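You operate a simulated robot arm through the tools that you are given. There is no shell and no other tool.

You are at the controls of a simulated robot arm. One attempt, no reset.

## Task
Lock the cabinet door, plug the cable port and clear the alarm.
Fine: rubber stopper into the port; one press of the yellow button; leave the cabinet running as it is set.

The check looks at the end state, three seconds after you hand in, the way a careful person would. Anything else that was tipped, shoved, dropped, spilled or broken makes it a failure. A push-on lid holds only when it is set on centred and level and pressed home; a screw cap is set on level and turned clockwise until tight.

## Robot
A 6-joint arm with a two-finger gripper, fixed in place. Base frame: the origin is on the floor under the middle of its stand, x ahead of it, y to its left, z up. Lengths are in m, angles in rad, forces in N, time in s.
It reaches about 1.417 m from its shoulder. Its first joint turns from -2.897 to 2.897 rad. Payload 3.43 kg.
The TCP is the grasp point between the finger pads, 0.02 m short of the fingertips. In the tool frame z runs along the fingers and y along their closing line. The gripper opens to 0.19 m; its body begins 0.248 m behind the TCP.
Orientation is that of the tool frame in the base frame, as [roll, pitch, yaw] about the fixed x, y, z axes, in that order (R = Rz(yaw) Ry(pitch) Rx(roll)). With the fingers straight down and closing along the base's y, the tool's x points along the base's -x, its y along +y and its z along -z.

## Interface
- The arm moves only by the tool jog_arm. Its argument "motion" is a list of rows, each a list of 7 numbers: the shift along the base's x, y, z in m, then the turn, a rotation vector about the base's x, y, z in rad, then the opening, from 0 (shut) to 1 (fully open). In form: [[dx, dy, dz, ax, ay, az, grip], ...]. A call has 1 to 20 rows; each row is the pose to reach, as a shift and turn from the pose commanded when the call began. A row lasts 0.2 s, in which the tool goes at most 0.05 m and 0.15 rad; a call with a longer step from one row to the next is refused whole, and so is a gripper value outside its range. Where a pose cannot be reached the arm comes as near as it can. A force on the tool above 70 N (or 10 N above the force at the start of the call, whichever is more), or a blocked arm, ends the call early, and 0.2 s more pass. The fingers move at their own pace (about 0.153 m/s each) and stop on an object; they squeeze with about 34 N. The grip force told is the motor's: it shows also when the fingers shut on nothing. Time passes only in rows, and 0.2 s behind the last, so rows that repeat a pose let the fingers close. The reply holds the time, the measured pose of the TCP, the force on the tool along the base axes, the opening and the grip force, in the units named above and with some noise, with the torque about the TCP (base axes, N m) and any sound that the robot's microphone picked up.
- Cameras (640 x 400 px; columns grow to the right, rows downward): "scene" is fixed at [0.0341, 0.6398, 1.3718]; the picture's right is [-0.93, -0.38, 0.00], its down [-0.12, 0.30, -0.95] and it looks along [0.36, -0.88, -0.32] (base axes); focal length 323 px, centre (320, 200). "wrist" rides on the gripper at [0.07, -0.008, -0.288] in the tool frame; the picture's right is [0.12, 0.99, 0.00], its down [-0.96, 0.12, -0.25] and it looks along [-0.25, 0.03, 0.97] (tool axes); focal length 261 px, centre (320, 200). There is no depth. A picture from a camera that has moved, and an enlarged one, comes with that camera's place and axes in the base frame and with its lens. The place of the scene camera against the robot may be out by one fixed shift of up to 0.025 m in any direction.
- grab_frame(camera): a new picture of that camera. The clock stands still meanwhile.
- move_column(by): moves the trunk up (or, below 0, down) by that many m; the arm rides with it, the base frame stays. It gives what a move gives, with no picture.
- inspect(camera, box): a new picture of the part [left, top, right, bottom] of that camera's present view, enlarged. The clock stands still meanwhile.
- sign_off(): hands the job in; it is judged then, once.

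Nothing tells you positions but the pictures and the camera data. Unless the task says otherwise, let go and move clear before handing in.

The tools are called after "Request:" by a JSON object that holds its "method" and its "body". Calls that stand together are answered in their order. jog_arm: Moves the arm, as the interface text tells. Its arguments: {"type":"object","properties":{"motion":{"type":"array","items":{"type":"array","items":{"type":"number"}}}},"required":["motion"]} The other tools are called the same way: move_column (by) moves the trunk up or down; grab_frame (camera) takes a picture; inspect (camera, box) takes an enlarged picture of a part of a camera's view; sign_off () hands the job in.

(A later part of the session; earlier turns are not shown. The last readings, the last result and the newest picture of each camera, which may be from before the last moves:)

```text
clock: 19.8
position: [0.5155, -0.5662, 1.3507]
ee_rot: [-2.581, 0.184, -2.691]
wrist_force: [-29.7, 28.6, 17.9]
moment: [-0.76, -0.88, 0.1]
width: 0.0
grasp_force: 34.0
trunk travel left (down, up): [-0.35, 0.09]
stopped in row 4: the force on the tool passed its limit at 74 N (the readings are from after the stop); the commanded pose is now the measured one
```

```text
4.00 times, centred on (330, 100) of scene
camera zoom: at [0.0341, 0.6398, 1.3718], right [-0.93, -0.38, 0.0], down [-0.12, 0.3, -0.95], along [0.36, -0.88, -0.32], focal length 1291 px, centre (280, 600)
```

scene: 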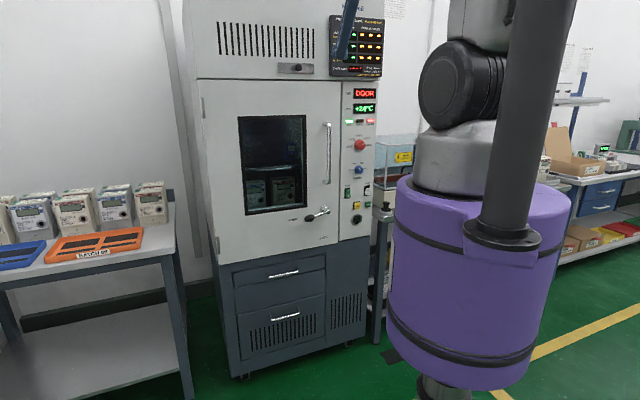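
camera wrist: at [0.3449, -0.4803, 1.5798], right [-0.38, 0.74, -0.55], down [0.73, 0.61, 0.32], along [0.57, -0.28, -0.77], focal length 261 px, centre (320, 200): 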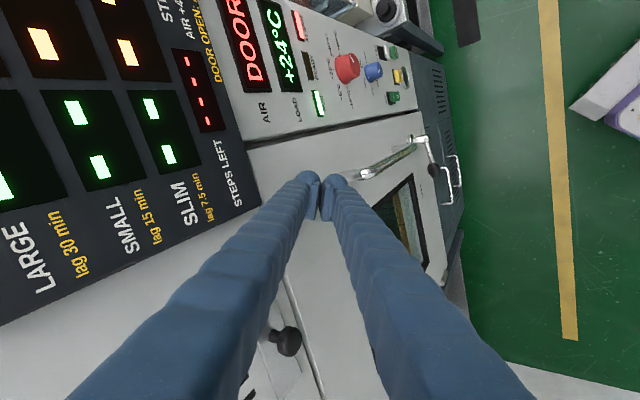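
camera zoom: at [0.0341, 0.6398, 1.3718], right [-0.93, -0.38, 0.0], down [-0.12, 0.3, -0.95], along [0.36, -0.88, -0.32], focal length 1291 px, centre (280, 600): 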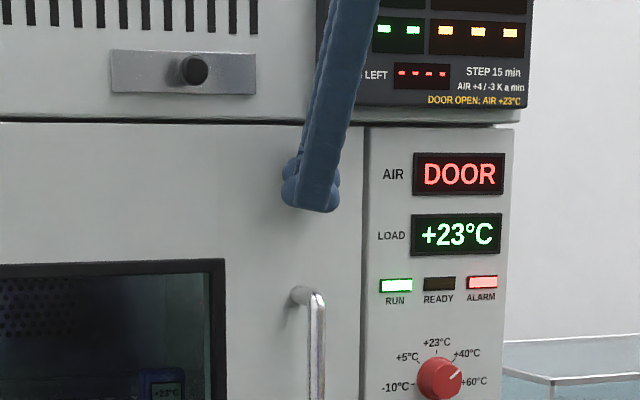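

The door is hard against its stop, flush with the panel. DOOR still shows, so it needs the lever locked. I'll back off and look at the lever.

Request:
{"method": "jog_arm", "body": {"motion": [[-0.0135, 0.0148, 0, 0, 0, 0, 0], [-0.0338, 0.0369, 0, 0, 0, 0, 0], [-0.054, 0.059, 0, 0, 0, 0, 0], [-0.0675, 0.0738, 0, 0, 0, 0, 0]]}}

Request:
{"method": "inspect", "body": {"camera": "scene", "box": [290, 190, 350, 250]}}

Request:
{"method": "grab_frame", "body": {"camera": "wrist"}}

Request:
{"method": "inspect", "body": {"camera": "wrist", "box": [280, 80, 460, 240]}}

```text
clock: 20.8
position: [0.452, -0.4972, 1.3464]
ee_rot: [-2.581, 0.183, -2.69]
wrist_force: [0.4, -0.3, 0.1]
moment: [-0.01, -0.03, 0.02]
width: 0.0
grasp_force: 34.0
trunk travel left (down, up): [-0.35, 0.09]
```

```text
6.67 times, centred on (320, 220) of scene
camera zoom: at [0.0341, 0.6398, 1.3718], right [-0.93, -0.38, 0.0], down [-0.12, 0.3, -0.95], along [0.36, -0.88, -0.32], focal length 2151 px, centre (320, 67)
```

zoom: 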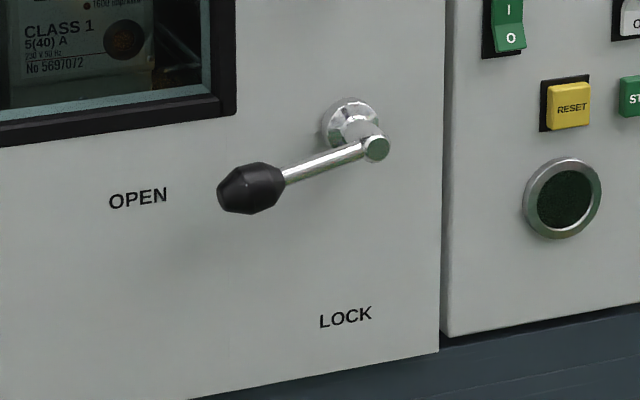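

```text
taken
camera wrist: at [0.2859, -0.416, 1.5778], right [-0.38, 0.75, -0.54], down [0.73, 0.61, 0.32], along [0.57, -0.27, -0.78], focal length 261 px, centre (320, 200)
```

wrist: 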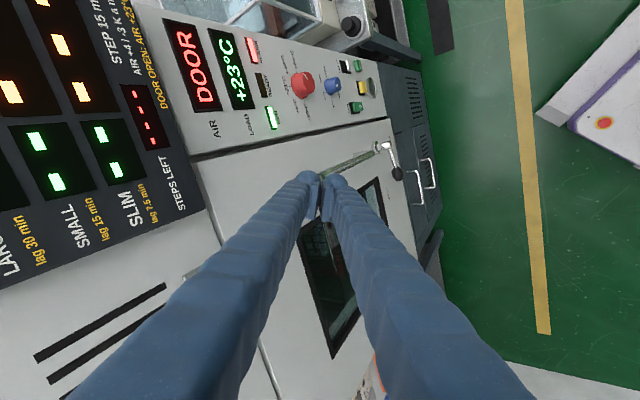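

```text
2.50 times, centred on (370, 160) of wrist
camera zoom: at [0.2859, -0.416, 1.5778], right [-0.38, 0.75, -0.54], down [0.73, 0.61, 0.32], along [0.57, -0.27, -0.78], focal length 652 px, centre (195, 300)
```

zoom: 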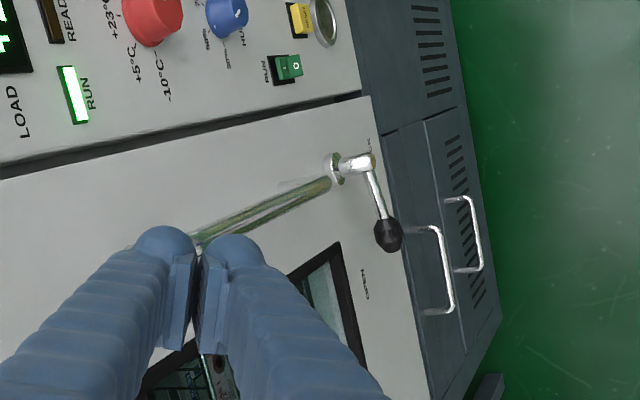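

The lever's hub is at about e ≈ 0, z ≈ 0.887 on the door, with its black knob about 0.085 m toward the hinge and 0.05 m off the door face. I'll bring the closed fingers down beside the bar handle to a point just above the knob.

Request:
{"method": "jog_arm", "body": {"motion": [[0.026, 0.032, 0, 0, 0, 0, 0], [0.0525, 0.0641, 0, 0, 0, 0, 0], [0.0525, 0.0641, -0.045, 0, 0, 0, 0], [0.0525, 0.0641, -0.09, 0, 0, 0, 0], [0.0525, 0.0641, -0.135, 0, 0, 0, 0], [0.0525, 0.0641, -0.18, 0, 0, 0, 0], [0.0525, 0.0641, -0.225, 0, 0, 0, 0], [0.0525, 0.0641, -0.27, 0, 0, 0, 0], [0.0525, 0.0641, -0.315, 0, 0, 0, 0], [0.0525, 0.0641, -0.355, 0, 0, 0, 0], [0.0525, 0.0641, -0.39, 0, 0, 0, 0]]}}

Request:
{"method": "grab_frame", "body": {"camera": "wrist"}}

Request:
{"method": "grab_frame", "body": {"camera": "scene"}}

```text
clock: 23.2
position: [0.5256, -0.4206, 0.9615]
ee_rot: [-2.575, 0.144, -2.716]
wrist_force: [-0.4, -0.9, -0.4]
moment: [0.06, 0.01, 0.0]
width: 0.0
grasp_force: 33.8
out of reach, approached as far as the arm can: row 8, 9, 10, 11
trunk travel left (down, up): [-0.35, 0.09]
```

```text
taken
camera wrist: at [0.3692, -0.3315, 1.1964], right [-0.38, 0.75, -0.54], down [0.75, 0.59, 0.28], along [0.53, -0.3, -0.79], focal length 261 px, centre (320, 200)
```

wrist: 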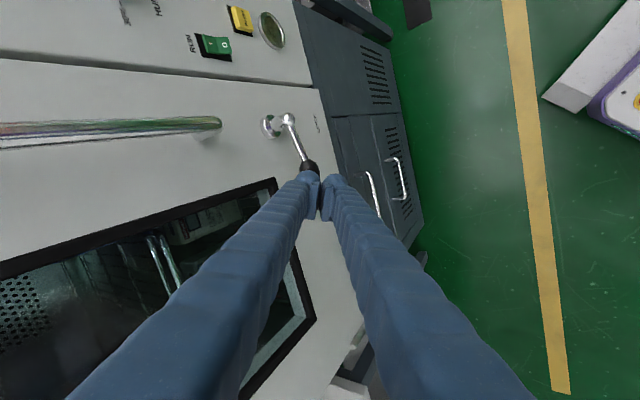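

```text
taken
```

scene: 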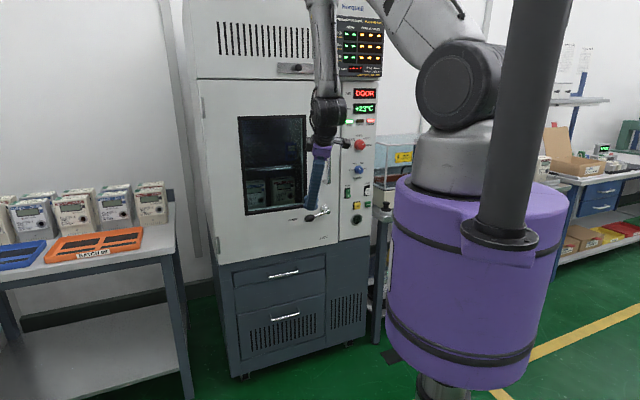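

Request:
{"method": "jog_arm", "body": {"motion": [[0.0114, -0.0302, 0, 0, 0, 0, 0], [0.0228, -0.0604, -0.005, 0, 0, 0, 0], [0.0228, -0.0604, -0.015, 0, 0, 0, 0]]}}

Request:
{"method": "grab_frame", "body": {"camera": "wrist"}}

Request:
{"method": "inspect", "body": {"camera": "scene", "box": [280, 130, 360, 250]}}

```text
clock: 24.0
position: [0.5643, -0.4726, 0.954]
ee_rot: [-2.58, 0.146, -2.713]
wrist_force: [0.0, 0.0, -0.2]
moment: [-0.02, 0.03, -0.01]
width: 0.0002
grasp_force: 33.8
out of reach, approached as far as the arm can: row 1, 2, 3
trunk travel left (down, up): [-0.35, 0.09]
```

```text
taken
camera wrist: at [0.4076, -0.3832, 1.1879], right [-0.39, 0.75, -0.54], down [0.75, 0.59, 0.28], along [0.53, -0.3, -0.79], focal length 261 px, centre (320, 200)
```

wrist: 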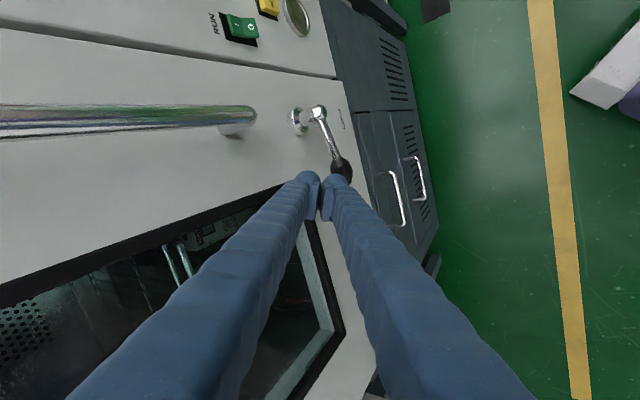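

```text
3.33 times, centred on (320, 190) of scene
camera zoom: at [0.0341, 0.6398, 1.3718], right [-0.93, -0.38, 0.0], down [-0.12, 0.3, -0.95], along [0.36, -0.88, -0.32], focal length 1076 px, centre (320, 233)
```

zoom: 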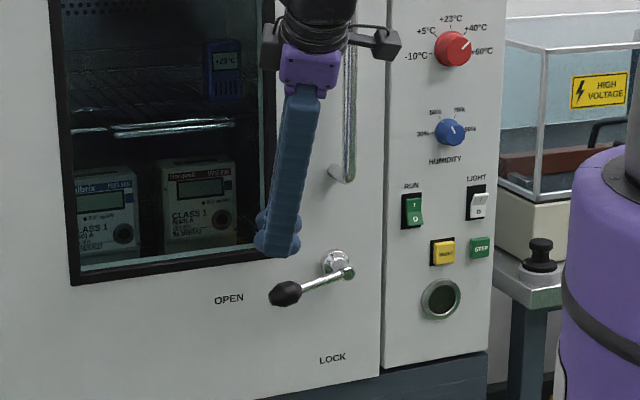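

Request:
{"method": "move_column", "body": {"by": -0.15}}

```text
clock: 25.7
position: [0.5639, -0.4715, 0.8046]
ee_rot: [-2.577, 0.147, -2.716]
wrist_force: [-0.9, -0.4, -0.1]
moment: [-0.02, 0.0, -0.01]
width: 0.0
grasp_force: 33.7
trunk travel left (down, up): [-0.2, 0.24]
```

I lowered the trunk instead of raising it, so the fingers went down past the lever's height. I'll check the lever before doing anything else.

Request:
{"method": "grab_frame", "body": {"camera": "wrist"}}

Request:
{"method": "inspect", "body": {"camera": "scene", "box": [260, 130, 380, 250]}}

Request:
{"method": "grab_frame", "body": {"camera": "scene"}}

```text
taken
camera wrist: at [0.4061, -0.3827, 1.0388], right [-0.38, 0.75, -0.54], down [0.75, 0.59, 0.29], along [0.54, -0.3, -0.79], focal length 261 px, centre (320, 200)
```

wrist: 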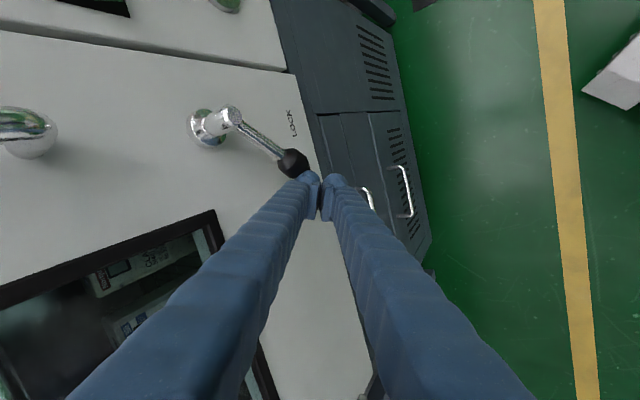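

```text
3.33 times, centred on (320, 190) of scene
camera zoom: at [0.0341, 0.6398, 1.3718], right [-0.93, -0.38, 0.0], down [-0.12, 0.3, -0.95], along [0.36, -0.88, -0.32], focal length 1076 px, centre (320, 233)
```

zoom: 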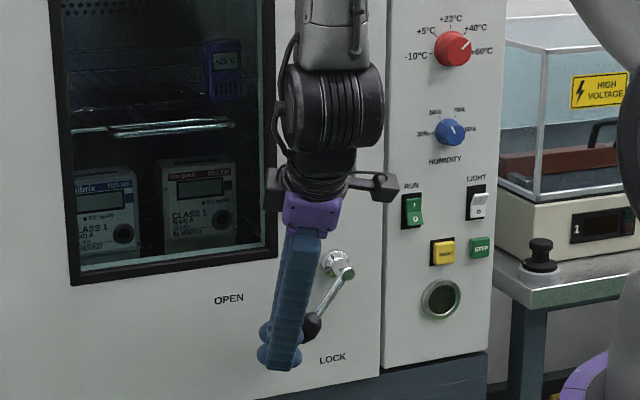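

```text
taken
```

scene: 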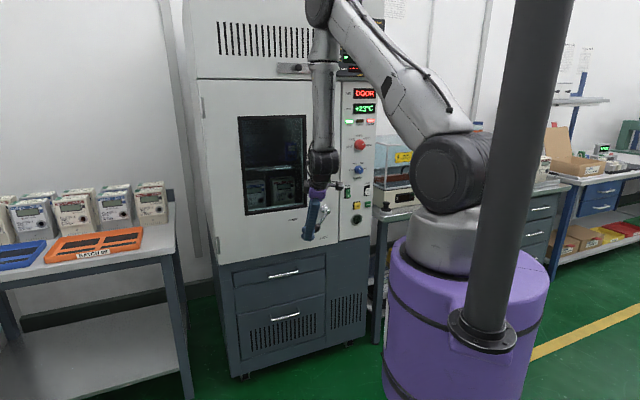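

The fingers happened to carry the lever part of the way down, about 45°, and nothing else moved. The finger now sits on the hinge side of the knob, so I'll push toward the panel side to bring the lever to 6 o'clock.

Request:
{"method": "jog_arm", "body": {"motion": [[-0.0074, -0.0068, -0.003, 0, 0, 0, 0], [-0.0148, -0.0135, -0.006, 0, 0, 0, 0], [-0.0221, -0.0203, -0.008, 0, 0, 0, 0]]}}

Request:
{"method": "inspect", "body": {"camera": "scene", "box": [260, 130, 380, 250]}}

```text
clock: 26.5
position: [0.5485, -0.4895, 0.7991]
ee_rot: [-2.576, 0.129, -2.727]
wrist_force: [-0.4, 1.5, -0.5]
moment: [0.0, 0.01, 0.03]
width: 0.0
grasp_force: 34.2
out of reach, approached as far as the arm can: row 2, 3
trunk travel left (down, up): [-0.2, 0.24]
```

```text
3.33 times, centred on (320, 190) of scene
camera zoom: at [0.0341, 0.6398, 1.3718], right [-0.93, -0.38, 0.0], down [-0.12, 0.3, -0.95], along [0.36, -0.88, -0.32], focal length 1076 px, centre (320, 233)
```

zoom: 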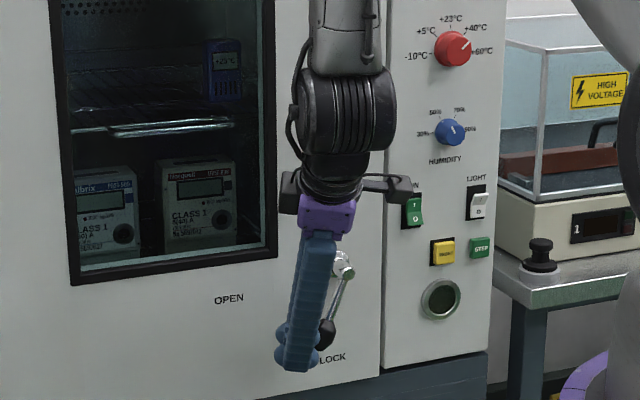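

Request:
{"method": "jog_arm", "body": {"motion": [[-0.0074, -0.0068, 0, 0, 0, -0.08, 0], [-0.0148, -0.0135, 0, 0, 0, -0.16, 0], [-0.0221, -0.0203, 0, 0, 0, -0.24, 0]]}}

Request:
{"method": "inspect", "body": {"camera": "scene", "box": [260, 130, 380, 250]}}

```text
clock: 27.3
position: [0.5253, -0.509, 0.7981]
ee_rot: [-2.583, 0.143, -2.956]
wrist_force: [-0.5, -0.6, -0.2]
moment: [0.02, 0.03, -0.03]
width: 0.0003
grasp_force: 34.4
trunk travel left (down, up): [-0.2, 0.24]
```

```text
3.33 times, centred on (320, 190) of scene
camera zoom: at [0.0341, 0.6398, 1.3718], right [-0.93, -0.38, 0.0], down [-0.12, 0.3, -0.95], along [0.36, -0.88, -0.32], focal length 1076 px, centre (320, 233)
```

zoom: 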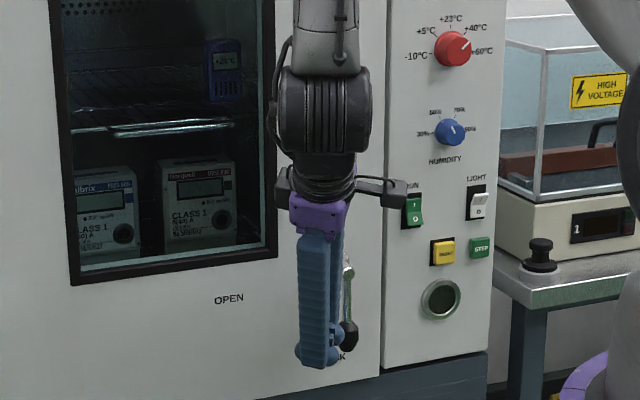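

Request:
{"method": "jog_arm", "body": {"motion": [[-0.0052, -0.0047, 0, 0, 0, -0.05, 0], [-0.0103, -0.0095, 0, 0, 0, -0.1, 0], [-0.0148, -0.0135, 0, 0, 0, -0.1, 0]]}}

Request:
{"method": "inspect", "body": {"camera": "scene", "box": [260, 80, 400, 250]}}

Request:
{"method": "grab_frame", "body": {"camera": "wrist"}}

```text
clock: 28.1
position: [0.5108, -0.5165, 0.7967]
ee_rot: [-2.581, 0.142, -3.052]
wrist_force: [9.3, 47.4, 11.2]
moment: [-0.39, 0.03, -0.08]
width: 0.0001
grasp_force: 33.7
trunk travel left (down, up): [-0.2, 0.24]
```

```text
2.35 times, centred on (330, 165) of scene
camera zoom: at [0.0341, 0.6398, 1.3718], right [-0.93, -0.38, 0.0], down [-0.12, 0.3, -0.95], along [0.36, -0.88, -0.32], focal length 759 px, centre (296, 282)
```

zoom: 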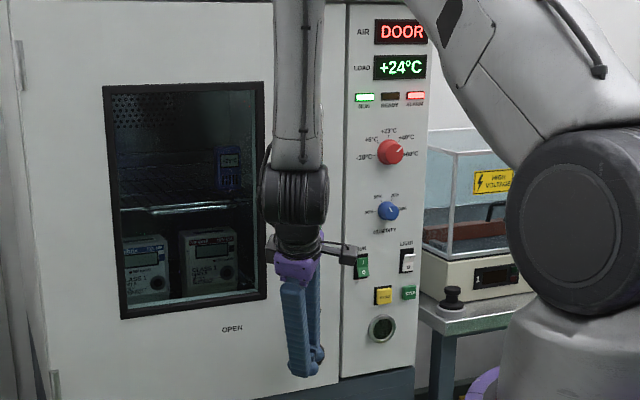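

```text
taken
camera wrist: at [0.3931, -0.3817, 1.0333], right [-0.12, 0.83, -0.54], down [0.91, 0.31, 0.28], along [0.4, -0.46, -0.79], focal length 261 px, centre (320, 200)
```

wrist: 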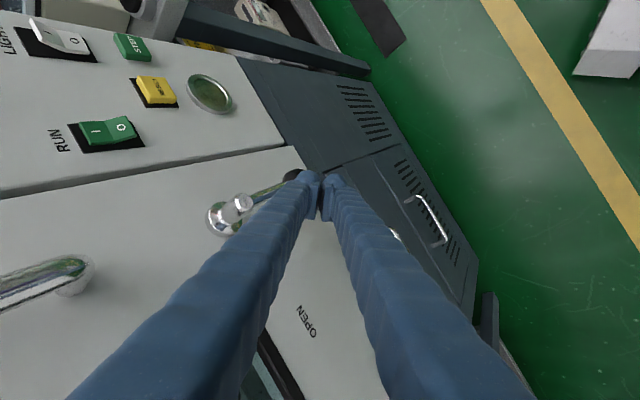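

Request:
{"method": "jog_arm", "body": {"motion": [[0.0074, 0.0068, 0, 0, 0, 0, 0], [0.0148, 0.0135, 0, 0, 0, 0, 0], [0.026, 0.024, 0, 0, 0, 0, 0], [0.02, 0.061, 0.01, 0, 0, 0, 0], [0.01, 0.098, 0.02, 0, 0, 0, 0]]}}

Request:
{"method": "grab_frame", "body": {"camera": "wrist"}}

Request:
{"method": "inspect", "body": {"camera": "scene", "box": [260, 80, 400, 250]}}

```text
clock: 29.3
position: [0.5204, -0.4251, 0.8175]
ee_rot: [-2.576, 0.147, -3.054]
wrist_force: [-0.7, -1.2, 0.1]
moment: [-0.03, -0.03, -0.01]
width: 0.0
grasp_force: 34.5
trunk travel left (down, up): [-0.2, 0.24]
```

```text
taken
camera wrist: at [0.403, -0.2879, 1.0527], right [-0.11, 0.83, -0.54], down [0.91, 0.31, 0.29], along [0.41, -0.46, -0.79], focal length 261 px, centre (320, 200)
```

wrist: 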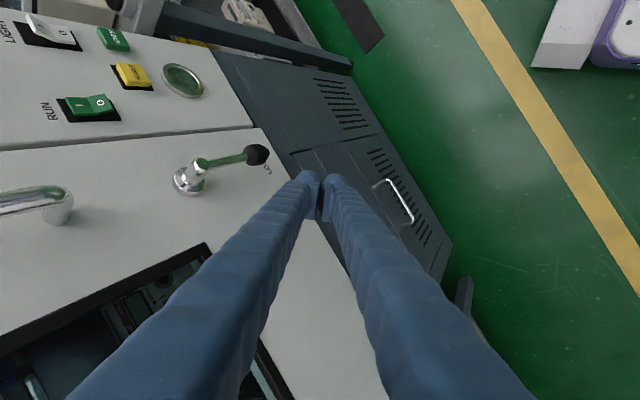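

```text
2.35 times, centred on (330, 165) of scene
camera zoom: at [0.0341, 0.6398, 1.3718], right [-0.93, -0.38, 0.0], down [-0.12, 0.3, -0.95], along [0.36, -0.88, -0.32], focal length 759 px, centre (296, 282)
```

zoom: 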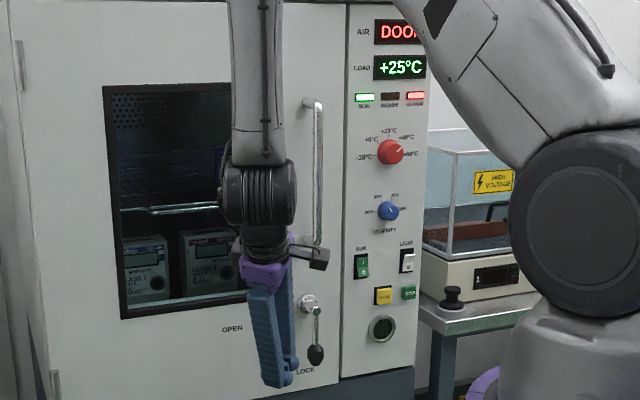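

The lever points at LOCK and the load temperature has started to rise, so the door is shut and locked. Next I'll lift clear, bring the tool upright and move over to look at the stopper on the bench.

Request:
{"method": "jog_arm", "body": {"motion": [[-0.005, 0.0055, 0.04, 0.0923, 0.03, 0, 0], [-0.01, 0.011, 0.08, 0.1847, 0.06, 0, 0], [-0.015, 0.0165, 0.12, 0.277, 0.09, 0, 0], [-0.02, 0.022, 0.16, 0.3693, 0.12, 0, 0], [-0.025, 0.0275, 0.2, 0.4617, 0.15, 0, 0], [-0.03, 0.033, 0.24, 0.554, 0.18, 0, 0], [-0.0579, 0.0021, 0.254, 0.554, 0.18, 0, 0], [-0.0857, -0.0288, 0.268, 0.554, 0.18, 0, 0], [-0.1136, -0.0597, 0.282, 0.554, 0.18, 0, 0], [-0.1414, -0.0906, 0.296, 0.554, 0.18, 0, 0], [-0.1693, -0.1215, 0.31, 0.554, 0.18, 0, 0], [-0.1971, -0.1524, 0.324, 0.554, 0.18, 0, 0], [-0.225, -0.1833, 0.338, 0.554, 0.18, 0, 0], [-0.2528, -0.2142, 0.352, 0.554, 0.18, 0, 0], [-0.2807, -0.2451, 0.366, 0.554, 0.18, 0, 0], [-0.3085, -0.276, 0.38, 0.554, 0.18, 0, 0]]}}

Request:
{"method": "grab_frame", "body": {"camera": "wrist"}}

Request:
{"method": "grab_frame", "body": {"camera": "scene"}}

```text
clock: 30.3
position: [0.5251, -0.5164, 1.0089]
ee_rot: [-2.634, 0.122, -3.119]
wrist_force: [12.1, 12.3, -5.4]
moment: [0.21, -0.13, 0.31]
width: 0.0003
grasp_force: 33.6
trunk travel left (down, up): [-0.2, 0.24]
stopped in row 4: the force on the tool passed its limit at 142 N (the readings are from after the stop); the commanded pose is now the measured one
```

```text
taken
camera wrist: at [0.4212, -0.3854, 1.2537], right [-0.08, 0.87, -0.49], down [0.93, 0.24, 0.28], along [0.36, -0.44, -0.82], focal length 261 px, centre (320, 200)
```

wrist: 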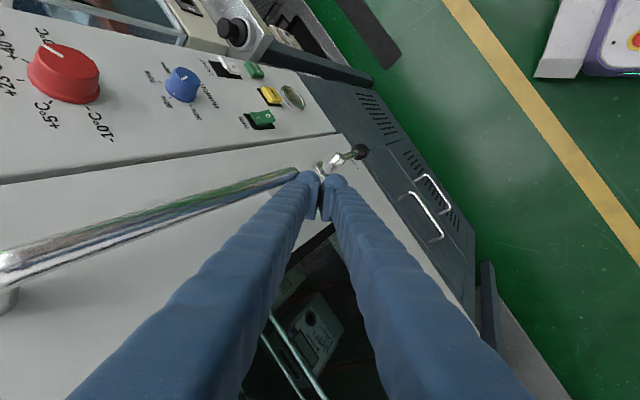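

```text
taken
```

scene: 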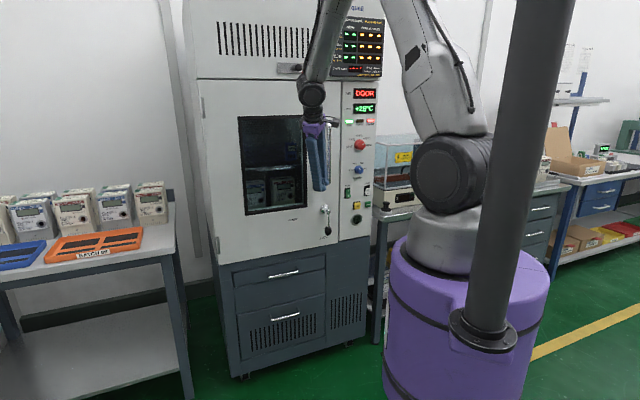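

A jump pushed the tool against the door, 142 N at the stop. I'll check the door, lever and handle closely before going on.

Request:
{"method": "inspect", "body": {"camera": "scene", "box": [270, 80, 400, 250]}}

Request:
{"method": "inspect", "body": {"camera": "wrist", "box": [220, 80, 420, 240]}}

Request:
{"method": "inspect", "body": {"camera": "scene", "box": [190, 60, 350, 280]}}

```text
2.35 times, centred on (335, 165) of scene
camera zoom: at [0.0341, 0.6398, 1.3718], right [-0.93, -0.38, 0.0], down [-0.12, 0.3, -0.95], along [0.36, -0.88, -0.32], focal length 759 px, centre (285, 282)
```

zoom: 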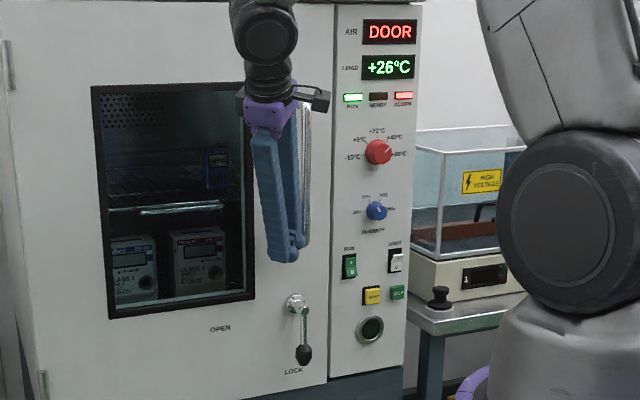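

```text
2.50 times, centred on (320, 160) of wrist
camera zoom: at [0.4212, -0.3854, 1.2537], right [-0.08, 0.87, -0.49], down [0.93, 0.24, 0.28], along [0.36, -0.44, -0.82], focal length 652 px, centre (320, 300)
```

zoom: 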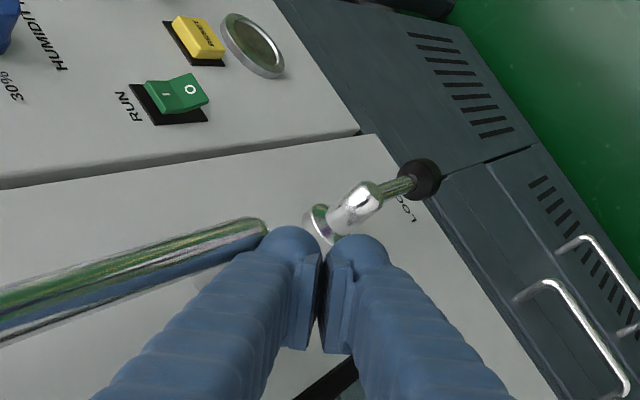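

```text
1.82 times, centred on (270, 170) of scene
camera zoom: at [0.0341, 0.6398, 1.3718], right [-0.93, -0.38, 0.0], down [-0.12, 0.3, -0.95], along [0.36, -0.88, -0.32], focal length 587 px, centre (411, 254)
```

zoom: 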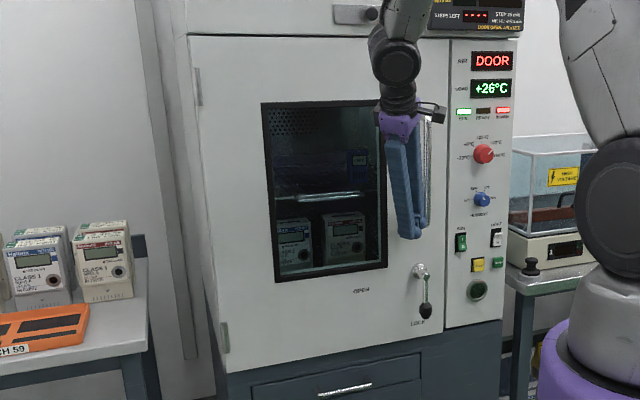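

Door, lever and handle all look intact. I'll pull straight out from the door in small steps.

Request:
{"method": "jog_arm", "body": {"motion": [[-0.0101, 0.0111, 0, 0, 0, 0, 0], [-0.0203, 0.0221, 0, 0, 0, 0, 0], [-0.0304, 0.0332, 0, 0, 0, 0, 0], [-0.0405, 0.0443, 0, 0, 0, 0, 0]]}}

Request:
{"method": "grab_frame", "body": {"camera": "scene"}}

```text
clock: 31.3
position: [0.4838, -0.4726, 1.0101]
ee_rot: [-2.63, 0.119, -3.122]
wrist_force: [0.5, -0.4, -0.2]
moment: [-0.01, -0.02, -0.01]
width: 0.0
grasp_force: 33.5
trunk travel left (down, up): [-0.2, 0.24]
```

```text
taken
```

scene: 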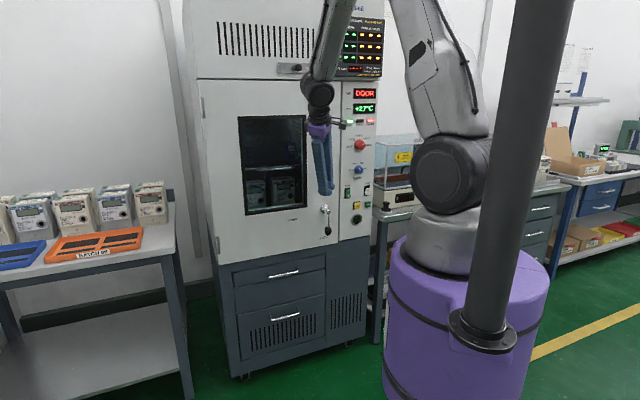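

Request:
{"method": "jog_arm", "body": {"motion": [[-0.007, 0.007, 0.02, 0.064, 0.0148, 0, 0], [-0.014, 0.015, 0.04, 0.128, 0.0296, 0, 0], [-0.02, 0.022, 0.06, 0.191, 0.0444, 0, 0], [-0.02, 0.022, 0.09, 0.255, 0.0592, 0, 0]]}}

```text
clock: 32.3
position: [0.4639, -0.4501, 1.101]
ee_rot: [-2.888, 0.061, 3.138]
wrist_force: [-0.9, -0.3, 0.2]
moment: [0.02, -0.01, 0.0]
width: 0.0
grasp_force: 34.3
trunk travel left (down, up): [-0.2, 0.24]
```

Request:
{"method": "jog_arm", "body": {"motion": [[0, 0, 0.025, 0.064, 0.0148, 0, 0], [0, 0, 0.05, 0.128, 0.0296, 0, 0], [0, 0, 0.075, 0.191, 0.0444, 0, 0], [0, 0, 0.1, 0.255, 0.0592, 0, 0], [-0.025, -0.025, 0.1, 0.255, 0.0592, 0, 0], [-0.05, -0.05, 0.1, 0.255, 0.0592, 0, 0], [-0.075, -0.075, 0.1, 0.255, 0.0592, 0, 0], [-0.1, -0.1, 0.1, 0.255, 0.0592, 0, 0], [-0.125, -0.125, 0.1, 0.255, 0.0592, 0, 0], [-0.15, -0.15, 0.1, 0.255, 0.0592, 0, 0], [-0.175, -0.175, 0.1, 0.255, 0.0592, 0, 0], [-0.2, -0.2, 0.1, 0.255, 0.0592, 0, 0], [-0.225, -0.225, 0.1, 0.255, 0.0592, 0, 0], [-0.2523, -0.2509, 0.1, 0.255, 0.0592, 0, 0]]}}

Request:
{"method": "grab_frame", "body": {"camera": "wrist"}}

Request:
{"method": "grab_frame", "body": {"camera": "scene"}}

```text
clock: 35.3
position: [0.211, -0.7017, 1.2005]
ee_rot: [-3.141, 0.001, 3.128]
wrist_force: [0.6, -0.1, -0.9]
moment: [0.0, -0.08, 0.02]
width: 0.0
grasp_force: 34.2
trunk travel left (down, up): [-0.2, 0.24]
```

```text
taken
camera wrist: at [0.1398, -0.7093, 1.4873], right [-0.11, 0.99, 0.0], down [0.96, 0.1, 0.25], along [0.25, 0.03, -0.97], focal length 261 px, centre (320, 200)
```

wrist: 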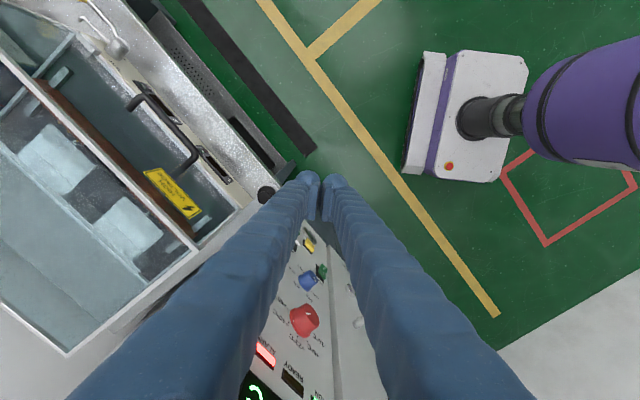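

```text
taken
```

scene: 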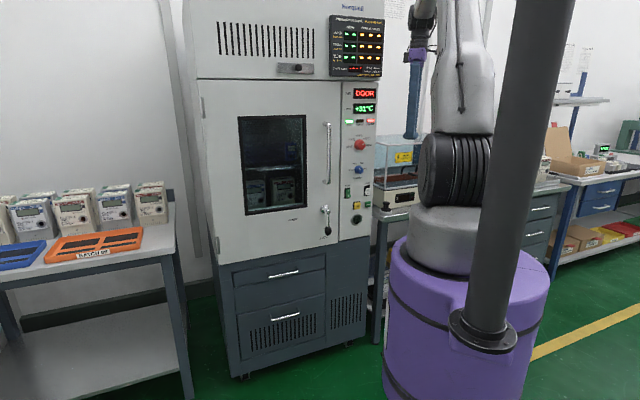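

Request:
{"method": "inspect", "body": {"camera": "wrist", "box": [190, 140, 330, 260]}}

Request:
{"method": "inspect", "body": {"camera": "wrist", "box": [0, 0, 300, 400]}}

Request:
{"method": "inspect", "body": {"camera": "scene", "box": [360, 110, 440, 230]}}

```text
3.33 times, centred on (260, 200) of wrist
camera zoom: at [0.1398, -0.7093, 1.4873], right [-0.11, 0.99, 0.0], down [0.96, 0.1, 0.25], along [0.25, 0.03, -0.97], focal length 869 px, centre (520, 200)
```

zoom: 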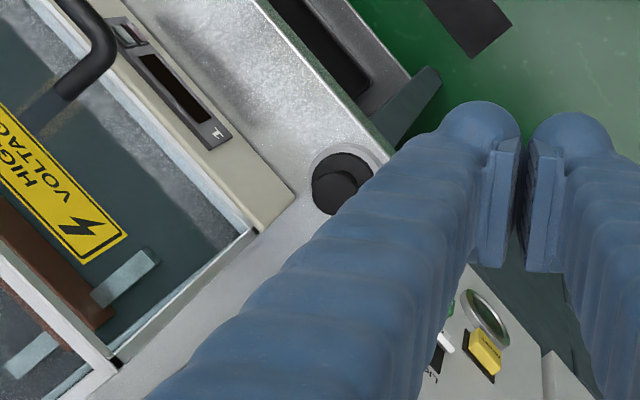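

```text
1.00 times, centred on (150, 200) of wrist (not enlarged: the box is as wide or as high as the picture)
camera zoom: at [0.1398, -0.7093, 1.4873], right [-0.11, 0.99, 0.0], down [0.96, 0.1, 0.25], along [0.25, 0.03, -0.97], focal length 261 px, centre (490, 200)
```

zoom: 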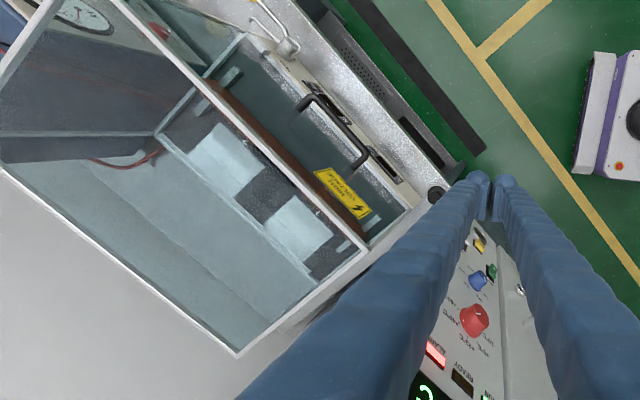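

```text
3.33 times, centred on (400, 170) of scene
camera zoom: at [0.0341, 0.6398, 1.3718], right [-0.93, -0.38, 0.0], down [-0.12, 0.3, -0.95], along [0.36, -0.88, -0.32], focal length 1076 px, centre (53, 300)
```

zoom: 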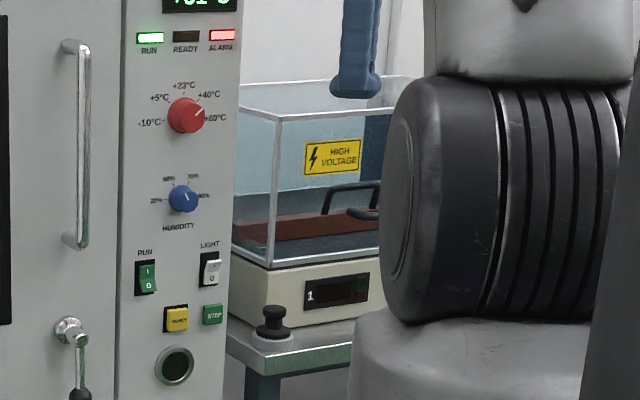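

Request:
{"method": "inspect", "body": {"camera": "scene", "box": [370, 190, 402, 220]}}

Request:
{"method": "inspect", "body": {"camera": "scene", "box": [342, 195, 382, 235]}}

Request:
{"method": "inspect", "body": {"camera": "wrist", "box": [245, 170, 295, 215]}}

```text
13.33 times, centred on (386, 205) of scene
camera zoom: at [0.0341, 0.6398, 1.3718], right [-0.93, -0.38, 0.0], down [-0.12, 0.3, -0.95], along [0.36, -0.88, -0.32], focal length 4302 px, centre (-560, 133)
```

zoom: 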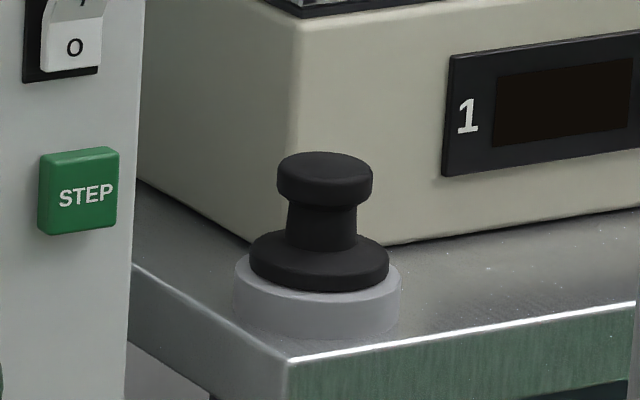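

```text
10.00 times, centred on (362, 215) of scene
camera zoom: at [0.0341, 0.6398, 1.3718], right [-0.93, -0.38, 0.0], down [-0.12, 0.3, -0.95], along [0.36, -0.88, -0.32], focal length 3227 px, centre (-100, 50)
```

zoom: 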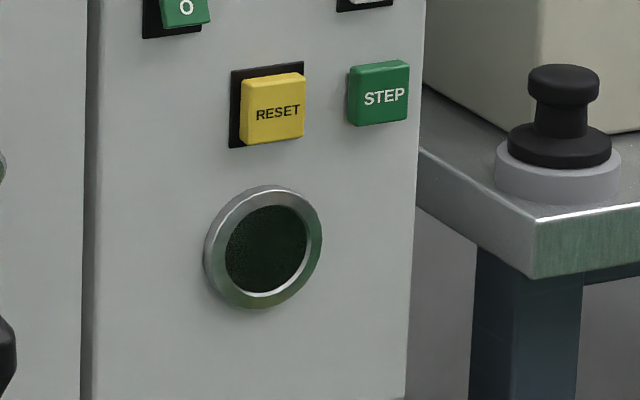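

```text
8.89 times, centred on (270, 192) of wrist
camera zoom: at [0.1398, -0.7093, 1.4873], right [-0.11, 0.99, 0.0], down [0.96, 0.1, 0.25], along [0.25, 0.03, -0.97], focal length 2317 px, centre (764, 267)
```

zoom: 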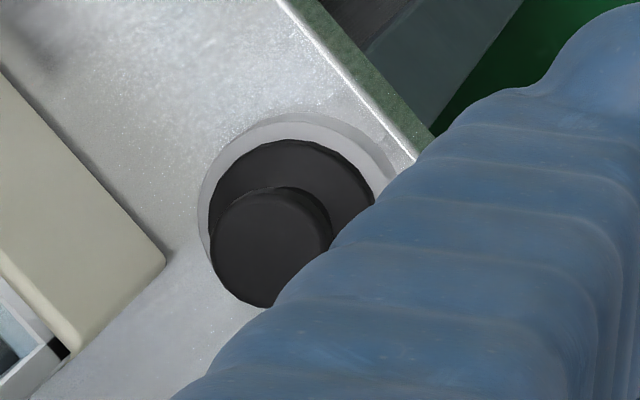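

The stopper (cap, neck, flange) stands in a grey ring at about (0.310, -0.829), with its cap top near z = 0.866. I'll turn the gripper so it closes along base x, which fits the gap between tester and cabinet.

Request:
{"method": "jog_arm", "body": {"motion": [[0, 0, 0, 0, 0, -0.14, 0], [0, 0, 0, 0, 0, -0.28, 0], [0, 0, 0, 0, 0, -0.42, 0], [0, 0, 0, 0, 0, -0.56, 0], [0, 0, 0, 0, 0, -0.7, 0], [0, 0, 0, 0, 0, -0.84, 0.1], [0, 0, 0, 0, 0, -0.98, 0.2], [0, 0, 0, 0, 0, -1.12, 0.3], [0, 0, 0, 0, 0, -1.26, 0.45], [0, 0, 0, 0, 0, -1.4, 0.45], [0, 0, 0, 0, 0, -1.54, 0.45], [0, 0, 0, 0, 0, -1.557, 0.45]]}}

Request:
{"method": "grab_frame", "body": {"camera": "wrist"}}

```text
clock: 37.9
position: [0.2113, -0.701, 1.1992]
ee_rot: [-3.141, 0.0, 1.57]
wrist_force: [0.1, 0.4, 0.2]
moment: [0.01, -0.03, 0.0]
width: 0.0855
grasp_force: 0.0
trunk travel left (down, up): [-0.2, 0.24]
```

```text
taken
camera wrist: at [0.2027, -0.631, 1.4871], right [0.99, 0.12, 0.0], down [0.12, -0.96, 0.25], along [0.03, -0.25, -0.97], focal length 261 px, centre (320, 200)
```

wrist: 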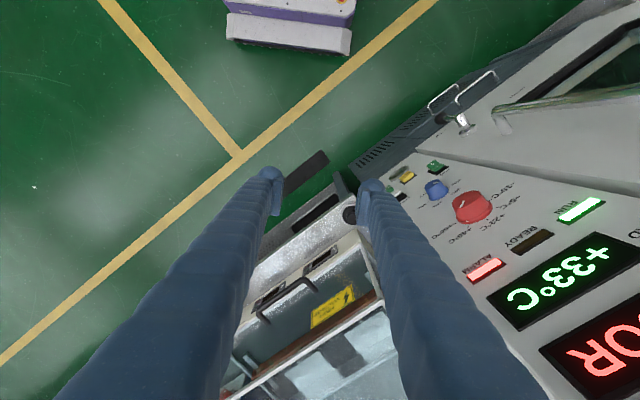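

Request:
{"method": "jog_arm", "body": {"motion": [[0.0165, -0.0213, -0.033, -0.0185, -0.0169, 0, 0.45], [0.0329, -0.0427, -0.067, -0.0369, -0.0338, 0, 0.45], [0.0494, -0.064, -0.1, -0.0554, -0.0506, 0, 0.45], [0.0658, -0.0853, -0.133, -0.0738, -0.0675, 0, 0.45], [0.0823, -0.1067, -0.167, -0.0923, -0.0844, 0, 0.45], [0.0987, -0.128, -0.2, -0.1107, -0.1013, 0, 0.45]]}}

Request:
{"method": "grab_frame", "body": {"camera": "wrist"}}

Request:
{"method": "inspect", "body": {"camera": "scene", "box": [340, 100, 440, 240]}}

```text
clock: 39.3
position: [0.312, -0.8298, 0.9994]
ee_rot: [3.042, 0.113, 1.568]
wrist_force: [0.2, -0.3, 0.4]
moment: [-0.01, -0.01, -0.03]
width: 0.0853
grasp_force: 0.1
trunk travel left (down, up): [-0.2, 0.24]
```

```text
taken
camera wrist: at [0.2743, -0.7285, 1.2759], right [0.99, 0.13, 0.09], down [0.09, -0.93, 0.36], along [0.13, -0.35, -0.93], focal length 261 px, centre (320, 200)
```

wrist: 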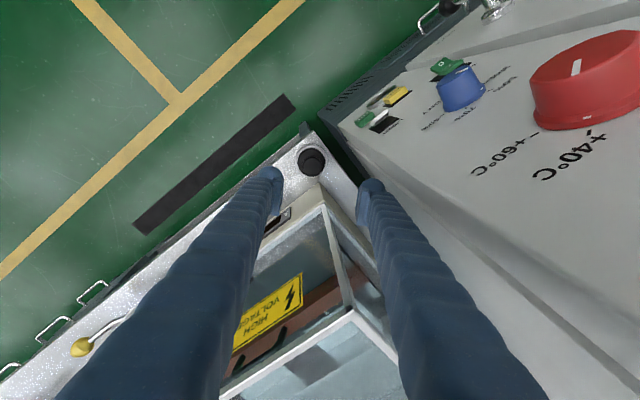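

```text
2.86 times, centred on (390, 170) of scene
camera zoom: at [0.0341, 0.6398, 1.3718], right [-0.93, -0.38, 0.0], down [-0.12, 0.3, -0.95], along [0.36, -0.88, -0.32], focal length 922 px, centre (120, 286)
```

zoom: 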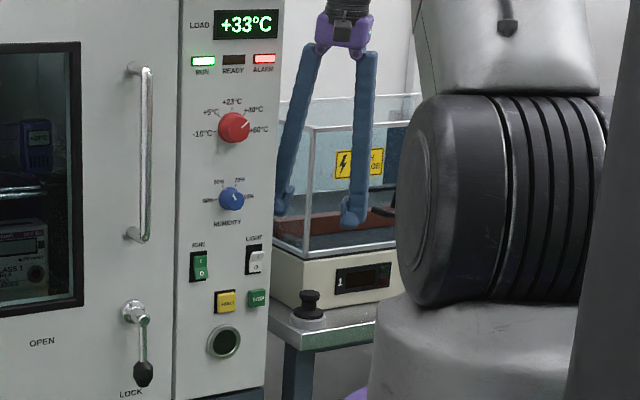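

Request:
{"method": "inspect", "body": {"camera": "wrist", "box": [260, 120, 400, 220]}}

```text
4.00 times, centred on (330, 170) of wrist
camera zoom: at [0.2743, -0.7285, 1.2759], right [0.99, 0.13, 0.09], down [0.09, -0.93, 0.36], along [0.13, -0.35, -0.93], focal length 1043 px, centre (280, 320)
```

zoom: 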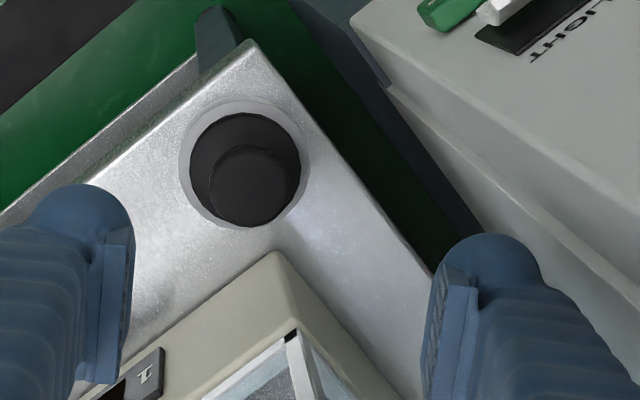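

Request:
{"method": "jog_arm", "body": {"motion": [[0, 0, -0.04, 0, 0, 0, 0.45], [0, 0.001, -0.08, 0, 0, 0, 0.45], [-0.001, 0.001, -0.11, 0, 0, 0, 0.45], [-0.001, 0.0015, -0.135, 0, 0, 0, 0.45]]}}

Request:
{"method": "grab_frame", "body": {"camera": "wrist"}}

Request:
{"method": "inspect", "body": {"camera": "scene", "box": [360, 130, 440, 230]}}

```text
clock: 40.3
position: [0.3091, -0.8277, 0.8638]
ee_rot: [3.043, 0.109, 1.568]
wrist_force: [-0.1, -0.1, -0.2]
moment: [-0.06, 0.02, 0.01]
width: 0.0854
grasp_force: 0.0
trunk travel left (down, up): [-0.2, 0.24]
```

```text
taken
camera wrist: at [0.2722, -0.7259, 1.1401], right [0.99, 0.13, 0.09], down [0.09, -0.93, 0.36], along [0.12, -0.35, -0.93], focal length 261 px, centre (320, 200)
```

wrist: 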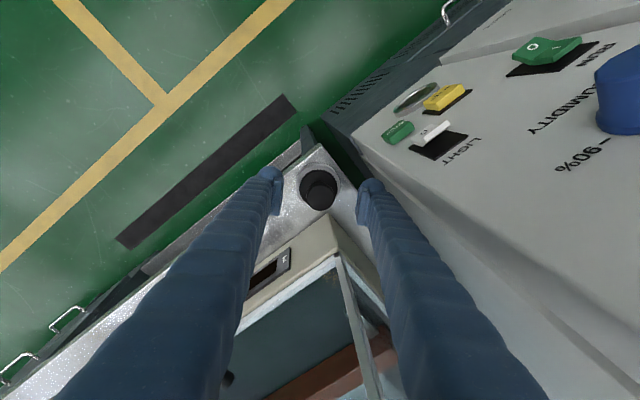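

```text
4.00 times, centred on (400, 180) of scene
camera zoom: at [0.0341, 0.6398, 1.3718], right [-0.93, -0.38, 0.0], down [-0.12, 0.3, -0.95], along [0.36, -0.88, -0.32], focal length 1291 px, centre (0, 280)
```

zoom: 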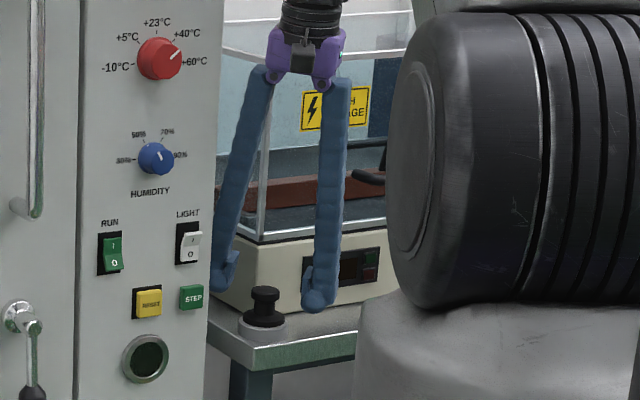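

Request:
{"method": "jog_arm", "body": {"motion": [[0, 0, 0, 0, 0, 0, 0.3], [0, 0, 0, 0, 0, 0, 0.2], [0, 0, 0, 0, 0, 0, 0.1], [0, 0, 0, 0, 0, 0, 0], [0, 0, 0, 0, 0, 0, 0]]}}

Request:
{"method": "grab_frame", "body": {"camera": "wrist"}}

Request:
{"method": "inspect", "body": {"camera": "scene", "box": [360, 180, 410, 220]}}

```text
clock: 41.5
position: [0.31, -0.8264, 0.8646]
ee_rot: [3.043, 0.111, 1.567]
wrist_force: [14.6, 1.8, 1.4]
moment: [0.04, -0.07, -0.11]
width: 0.0314
grasp_force: 33.8
trunk travel left (down, up): [-0.2, 0.24]
```

```text
taken
camera wrist: at [0.2735, -0.726, 1.1405], right [0.99, 0.13, 0.09], down [0.09, -0.93, 0.36], along [0.13, -0.35, -0.93], focal length 261 px, centre (320, 200)
```

wrist: 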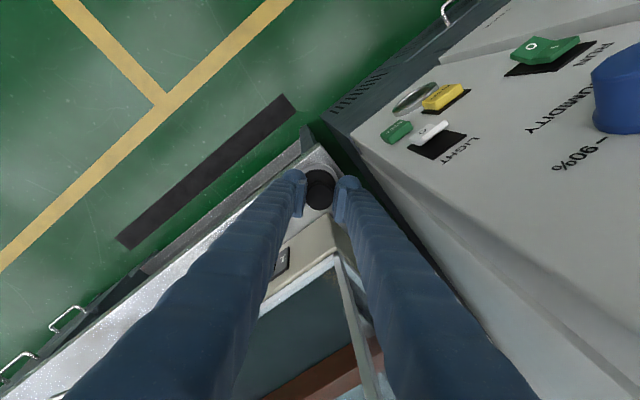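

```text
10.00 times, centred on (385, 200) of scene
camera zoom: at [0.0341, 0.6398, 1.3718], right [-0.93, -0.38, 0.0], down [-0.12, 0.3, -0.95], along [0.36, -0.88, -0.32], focal length 3227 px, centre (-330, 200)
```

zoom: 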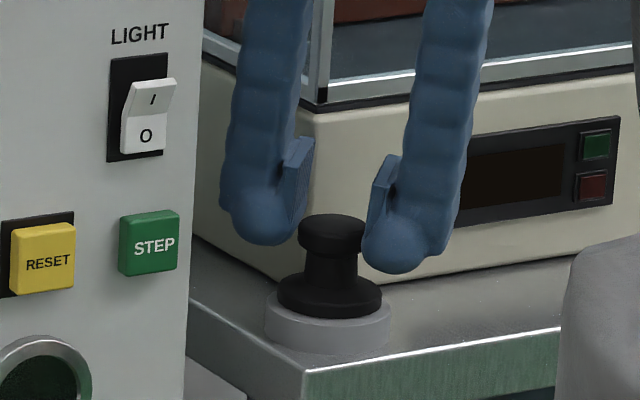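

Request:
{"method": "jog_arm", "body": {"motion": [[0.001, 0, 0.005, 0, 0, 0, 0], [0.001, 0, 0.015, 0, 0, 0, 0], [0.001, 0, 0.03, 0, 0, 0, 0], [0.001, 0, 0.05, 0, 0, 0, 0], [0.001, 0, 0.07, 0, 0, 0, 0]]}}

Request:
{"method": "inspect", "body": {"camera": "scene", "box": [360, 160, 410, 220]}}

Request:
{"method": "inspect", "body": {"camera": "wrist", "box": [260, 120, 400, 240]}}

```text
clock: 42.7
position: [0.3095, -0.827, 0.9351]
ee_rot: [3.042, 0.111, 1.566]
wrist_force: [0.6, -0.2, -0.4]
moment: [0.03, -0.03, 0.04]
width: 0.0314
grasp_force: 34.4
trunk travel left (down, up): [-0.2, 0.24]
```

```text
6.67 times, centred on (385, 190) of scene
camera zoom: at [0.0341, 0.6398, 1.3718], right [-0.93, -0.38, 0.0], down [-0.12, 0.3, -0.95], along [0.36, -0.88, -0.32], focal length 2151 px, centre (-113, 267)
```

zoom: 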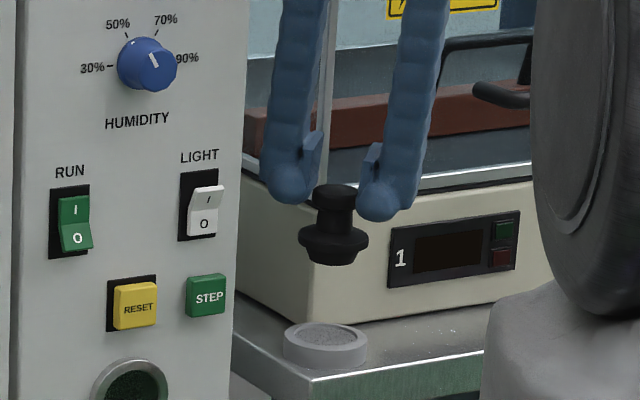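

```text
3.33 times, centred on (330, 180) of wrist
camera zoom: at [0.2727, -0.7254, 1.2108], right [0.99, 0.13, 0.09], down [0.09, -0.93, 0.36], along [0.13, -0.35, -0.93], focal length 869 px, centre (287, 267)
```

zoom: 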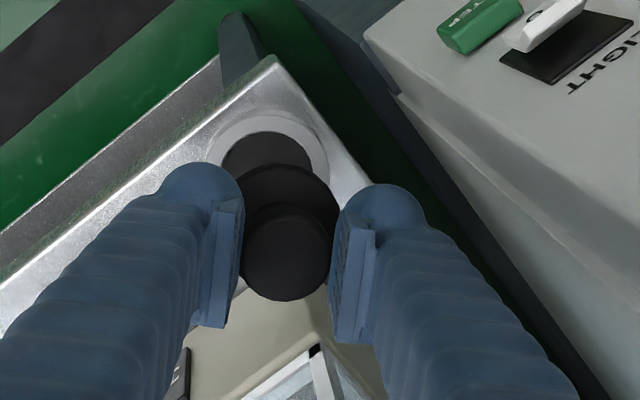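

I have the stopper; its short plug now shows below the flange. I'll lift it, back away from the tester and cabinet, then turn it horizontal in open space.

Request:
{"method": "jog_arm", "body": {"motion": [[0, 0, 0.04, 0, 0, 0, 0], [-0.0271, 0.0292, 0.065, 0, 0, 0, 0], [-0.0541, 0.0584, 0.065, 0, 0, 0, 0], [-0.0812, 0.0876, 0.065, 0, 0, 0, 0], [-0.1082, 0.1168, 0.065, 0, 0, 0, 0], [-0.1353, 0.146, 0.065, 0, 0, 0, 0]]}}

Request:
{"method": "jog_arm", "body": {"motion": [[0, 0, 0, -0.0886, -0.081, 0, 0], [0, 0, 0, -0.1771, -0.162, 0, 0], [0, 0, 0, -0.2657, -0.243, 0, 0], [0, 0, 0, -0.3542, -0.324, 0, 0]]}}

```text
clock: 44.1
position: [0.1734, -0.6803, 1.0008]
ee_rot: [3.041, 0.11, 1.569]
wrist_force: [0.6, 0.2, -0.6]
moment: [0.02, -0.05, 0.0]
width: 0.0311
grasp_force: 33.8
trunk travel left (down, up): [-0.2, 0.24]
```

```text
clock: 45.1
position: [0.1762, -0.6589, 0.9917]
ee_rot: [2.709, 0.415, 1.529]
wrist_force: [-0.4, -4.6, 0.9]
moment: [0.6, 0.04, 0.32]
width: 0.0311
grasp_force: 34.5
trunk travel left (down, up): [-0.2, 0.24]
```

Request:
{"method": "grab_frame", "body": {"camera": "scene"}}

Request:
{"method": "grab_frame", "body": {"camera": "wrist"}}

```text
taken
```

scene: 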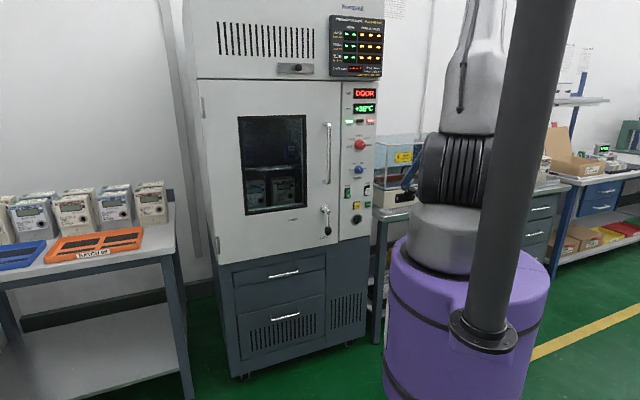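

```text
taken
camera wrist: at [0.0549, -0.4865, 1.1974], right [0.91, 0.24, 0.33], down [-0.03, -0.77, 0.64], along [0.41, -0.59, -0.69], focal length 261 px, centre (320, 200)
```

wrist: 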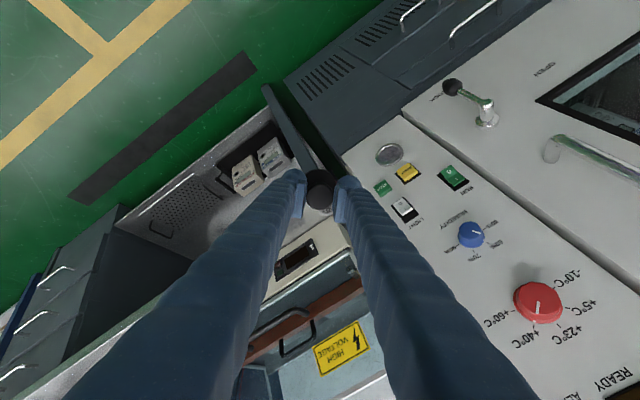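

Request:
{"method": "jog_arm", "body": {"motion": [[0, 0, 0, 0, 0, 0, 0], [0, 0, 0, 0, 0, 0, 0]]}}

```text
clock: 45.7
position: [0.1738, -0.6805, 0.9998]
ee_rot: [2.686, 0.448, 1.464]
wrist_force: [0.3, -0.8, 0.0]
moment: [0.01, 0.01, 0.0]
width: 0.0315
grasp_force: 34.2
trunk travel left (down, up): [-0.2, 0.24]
```

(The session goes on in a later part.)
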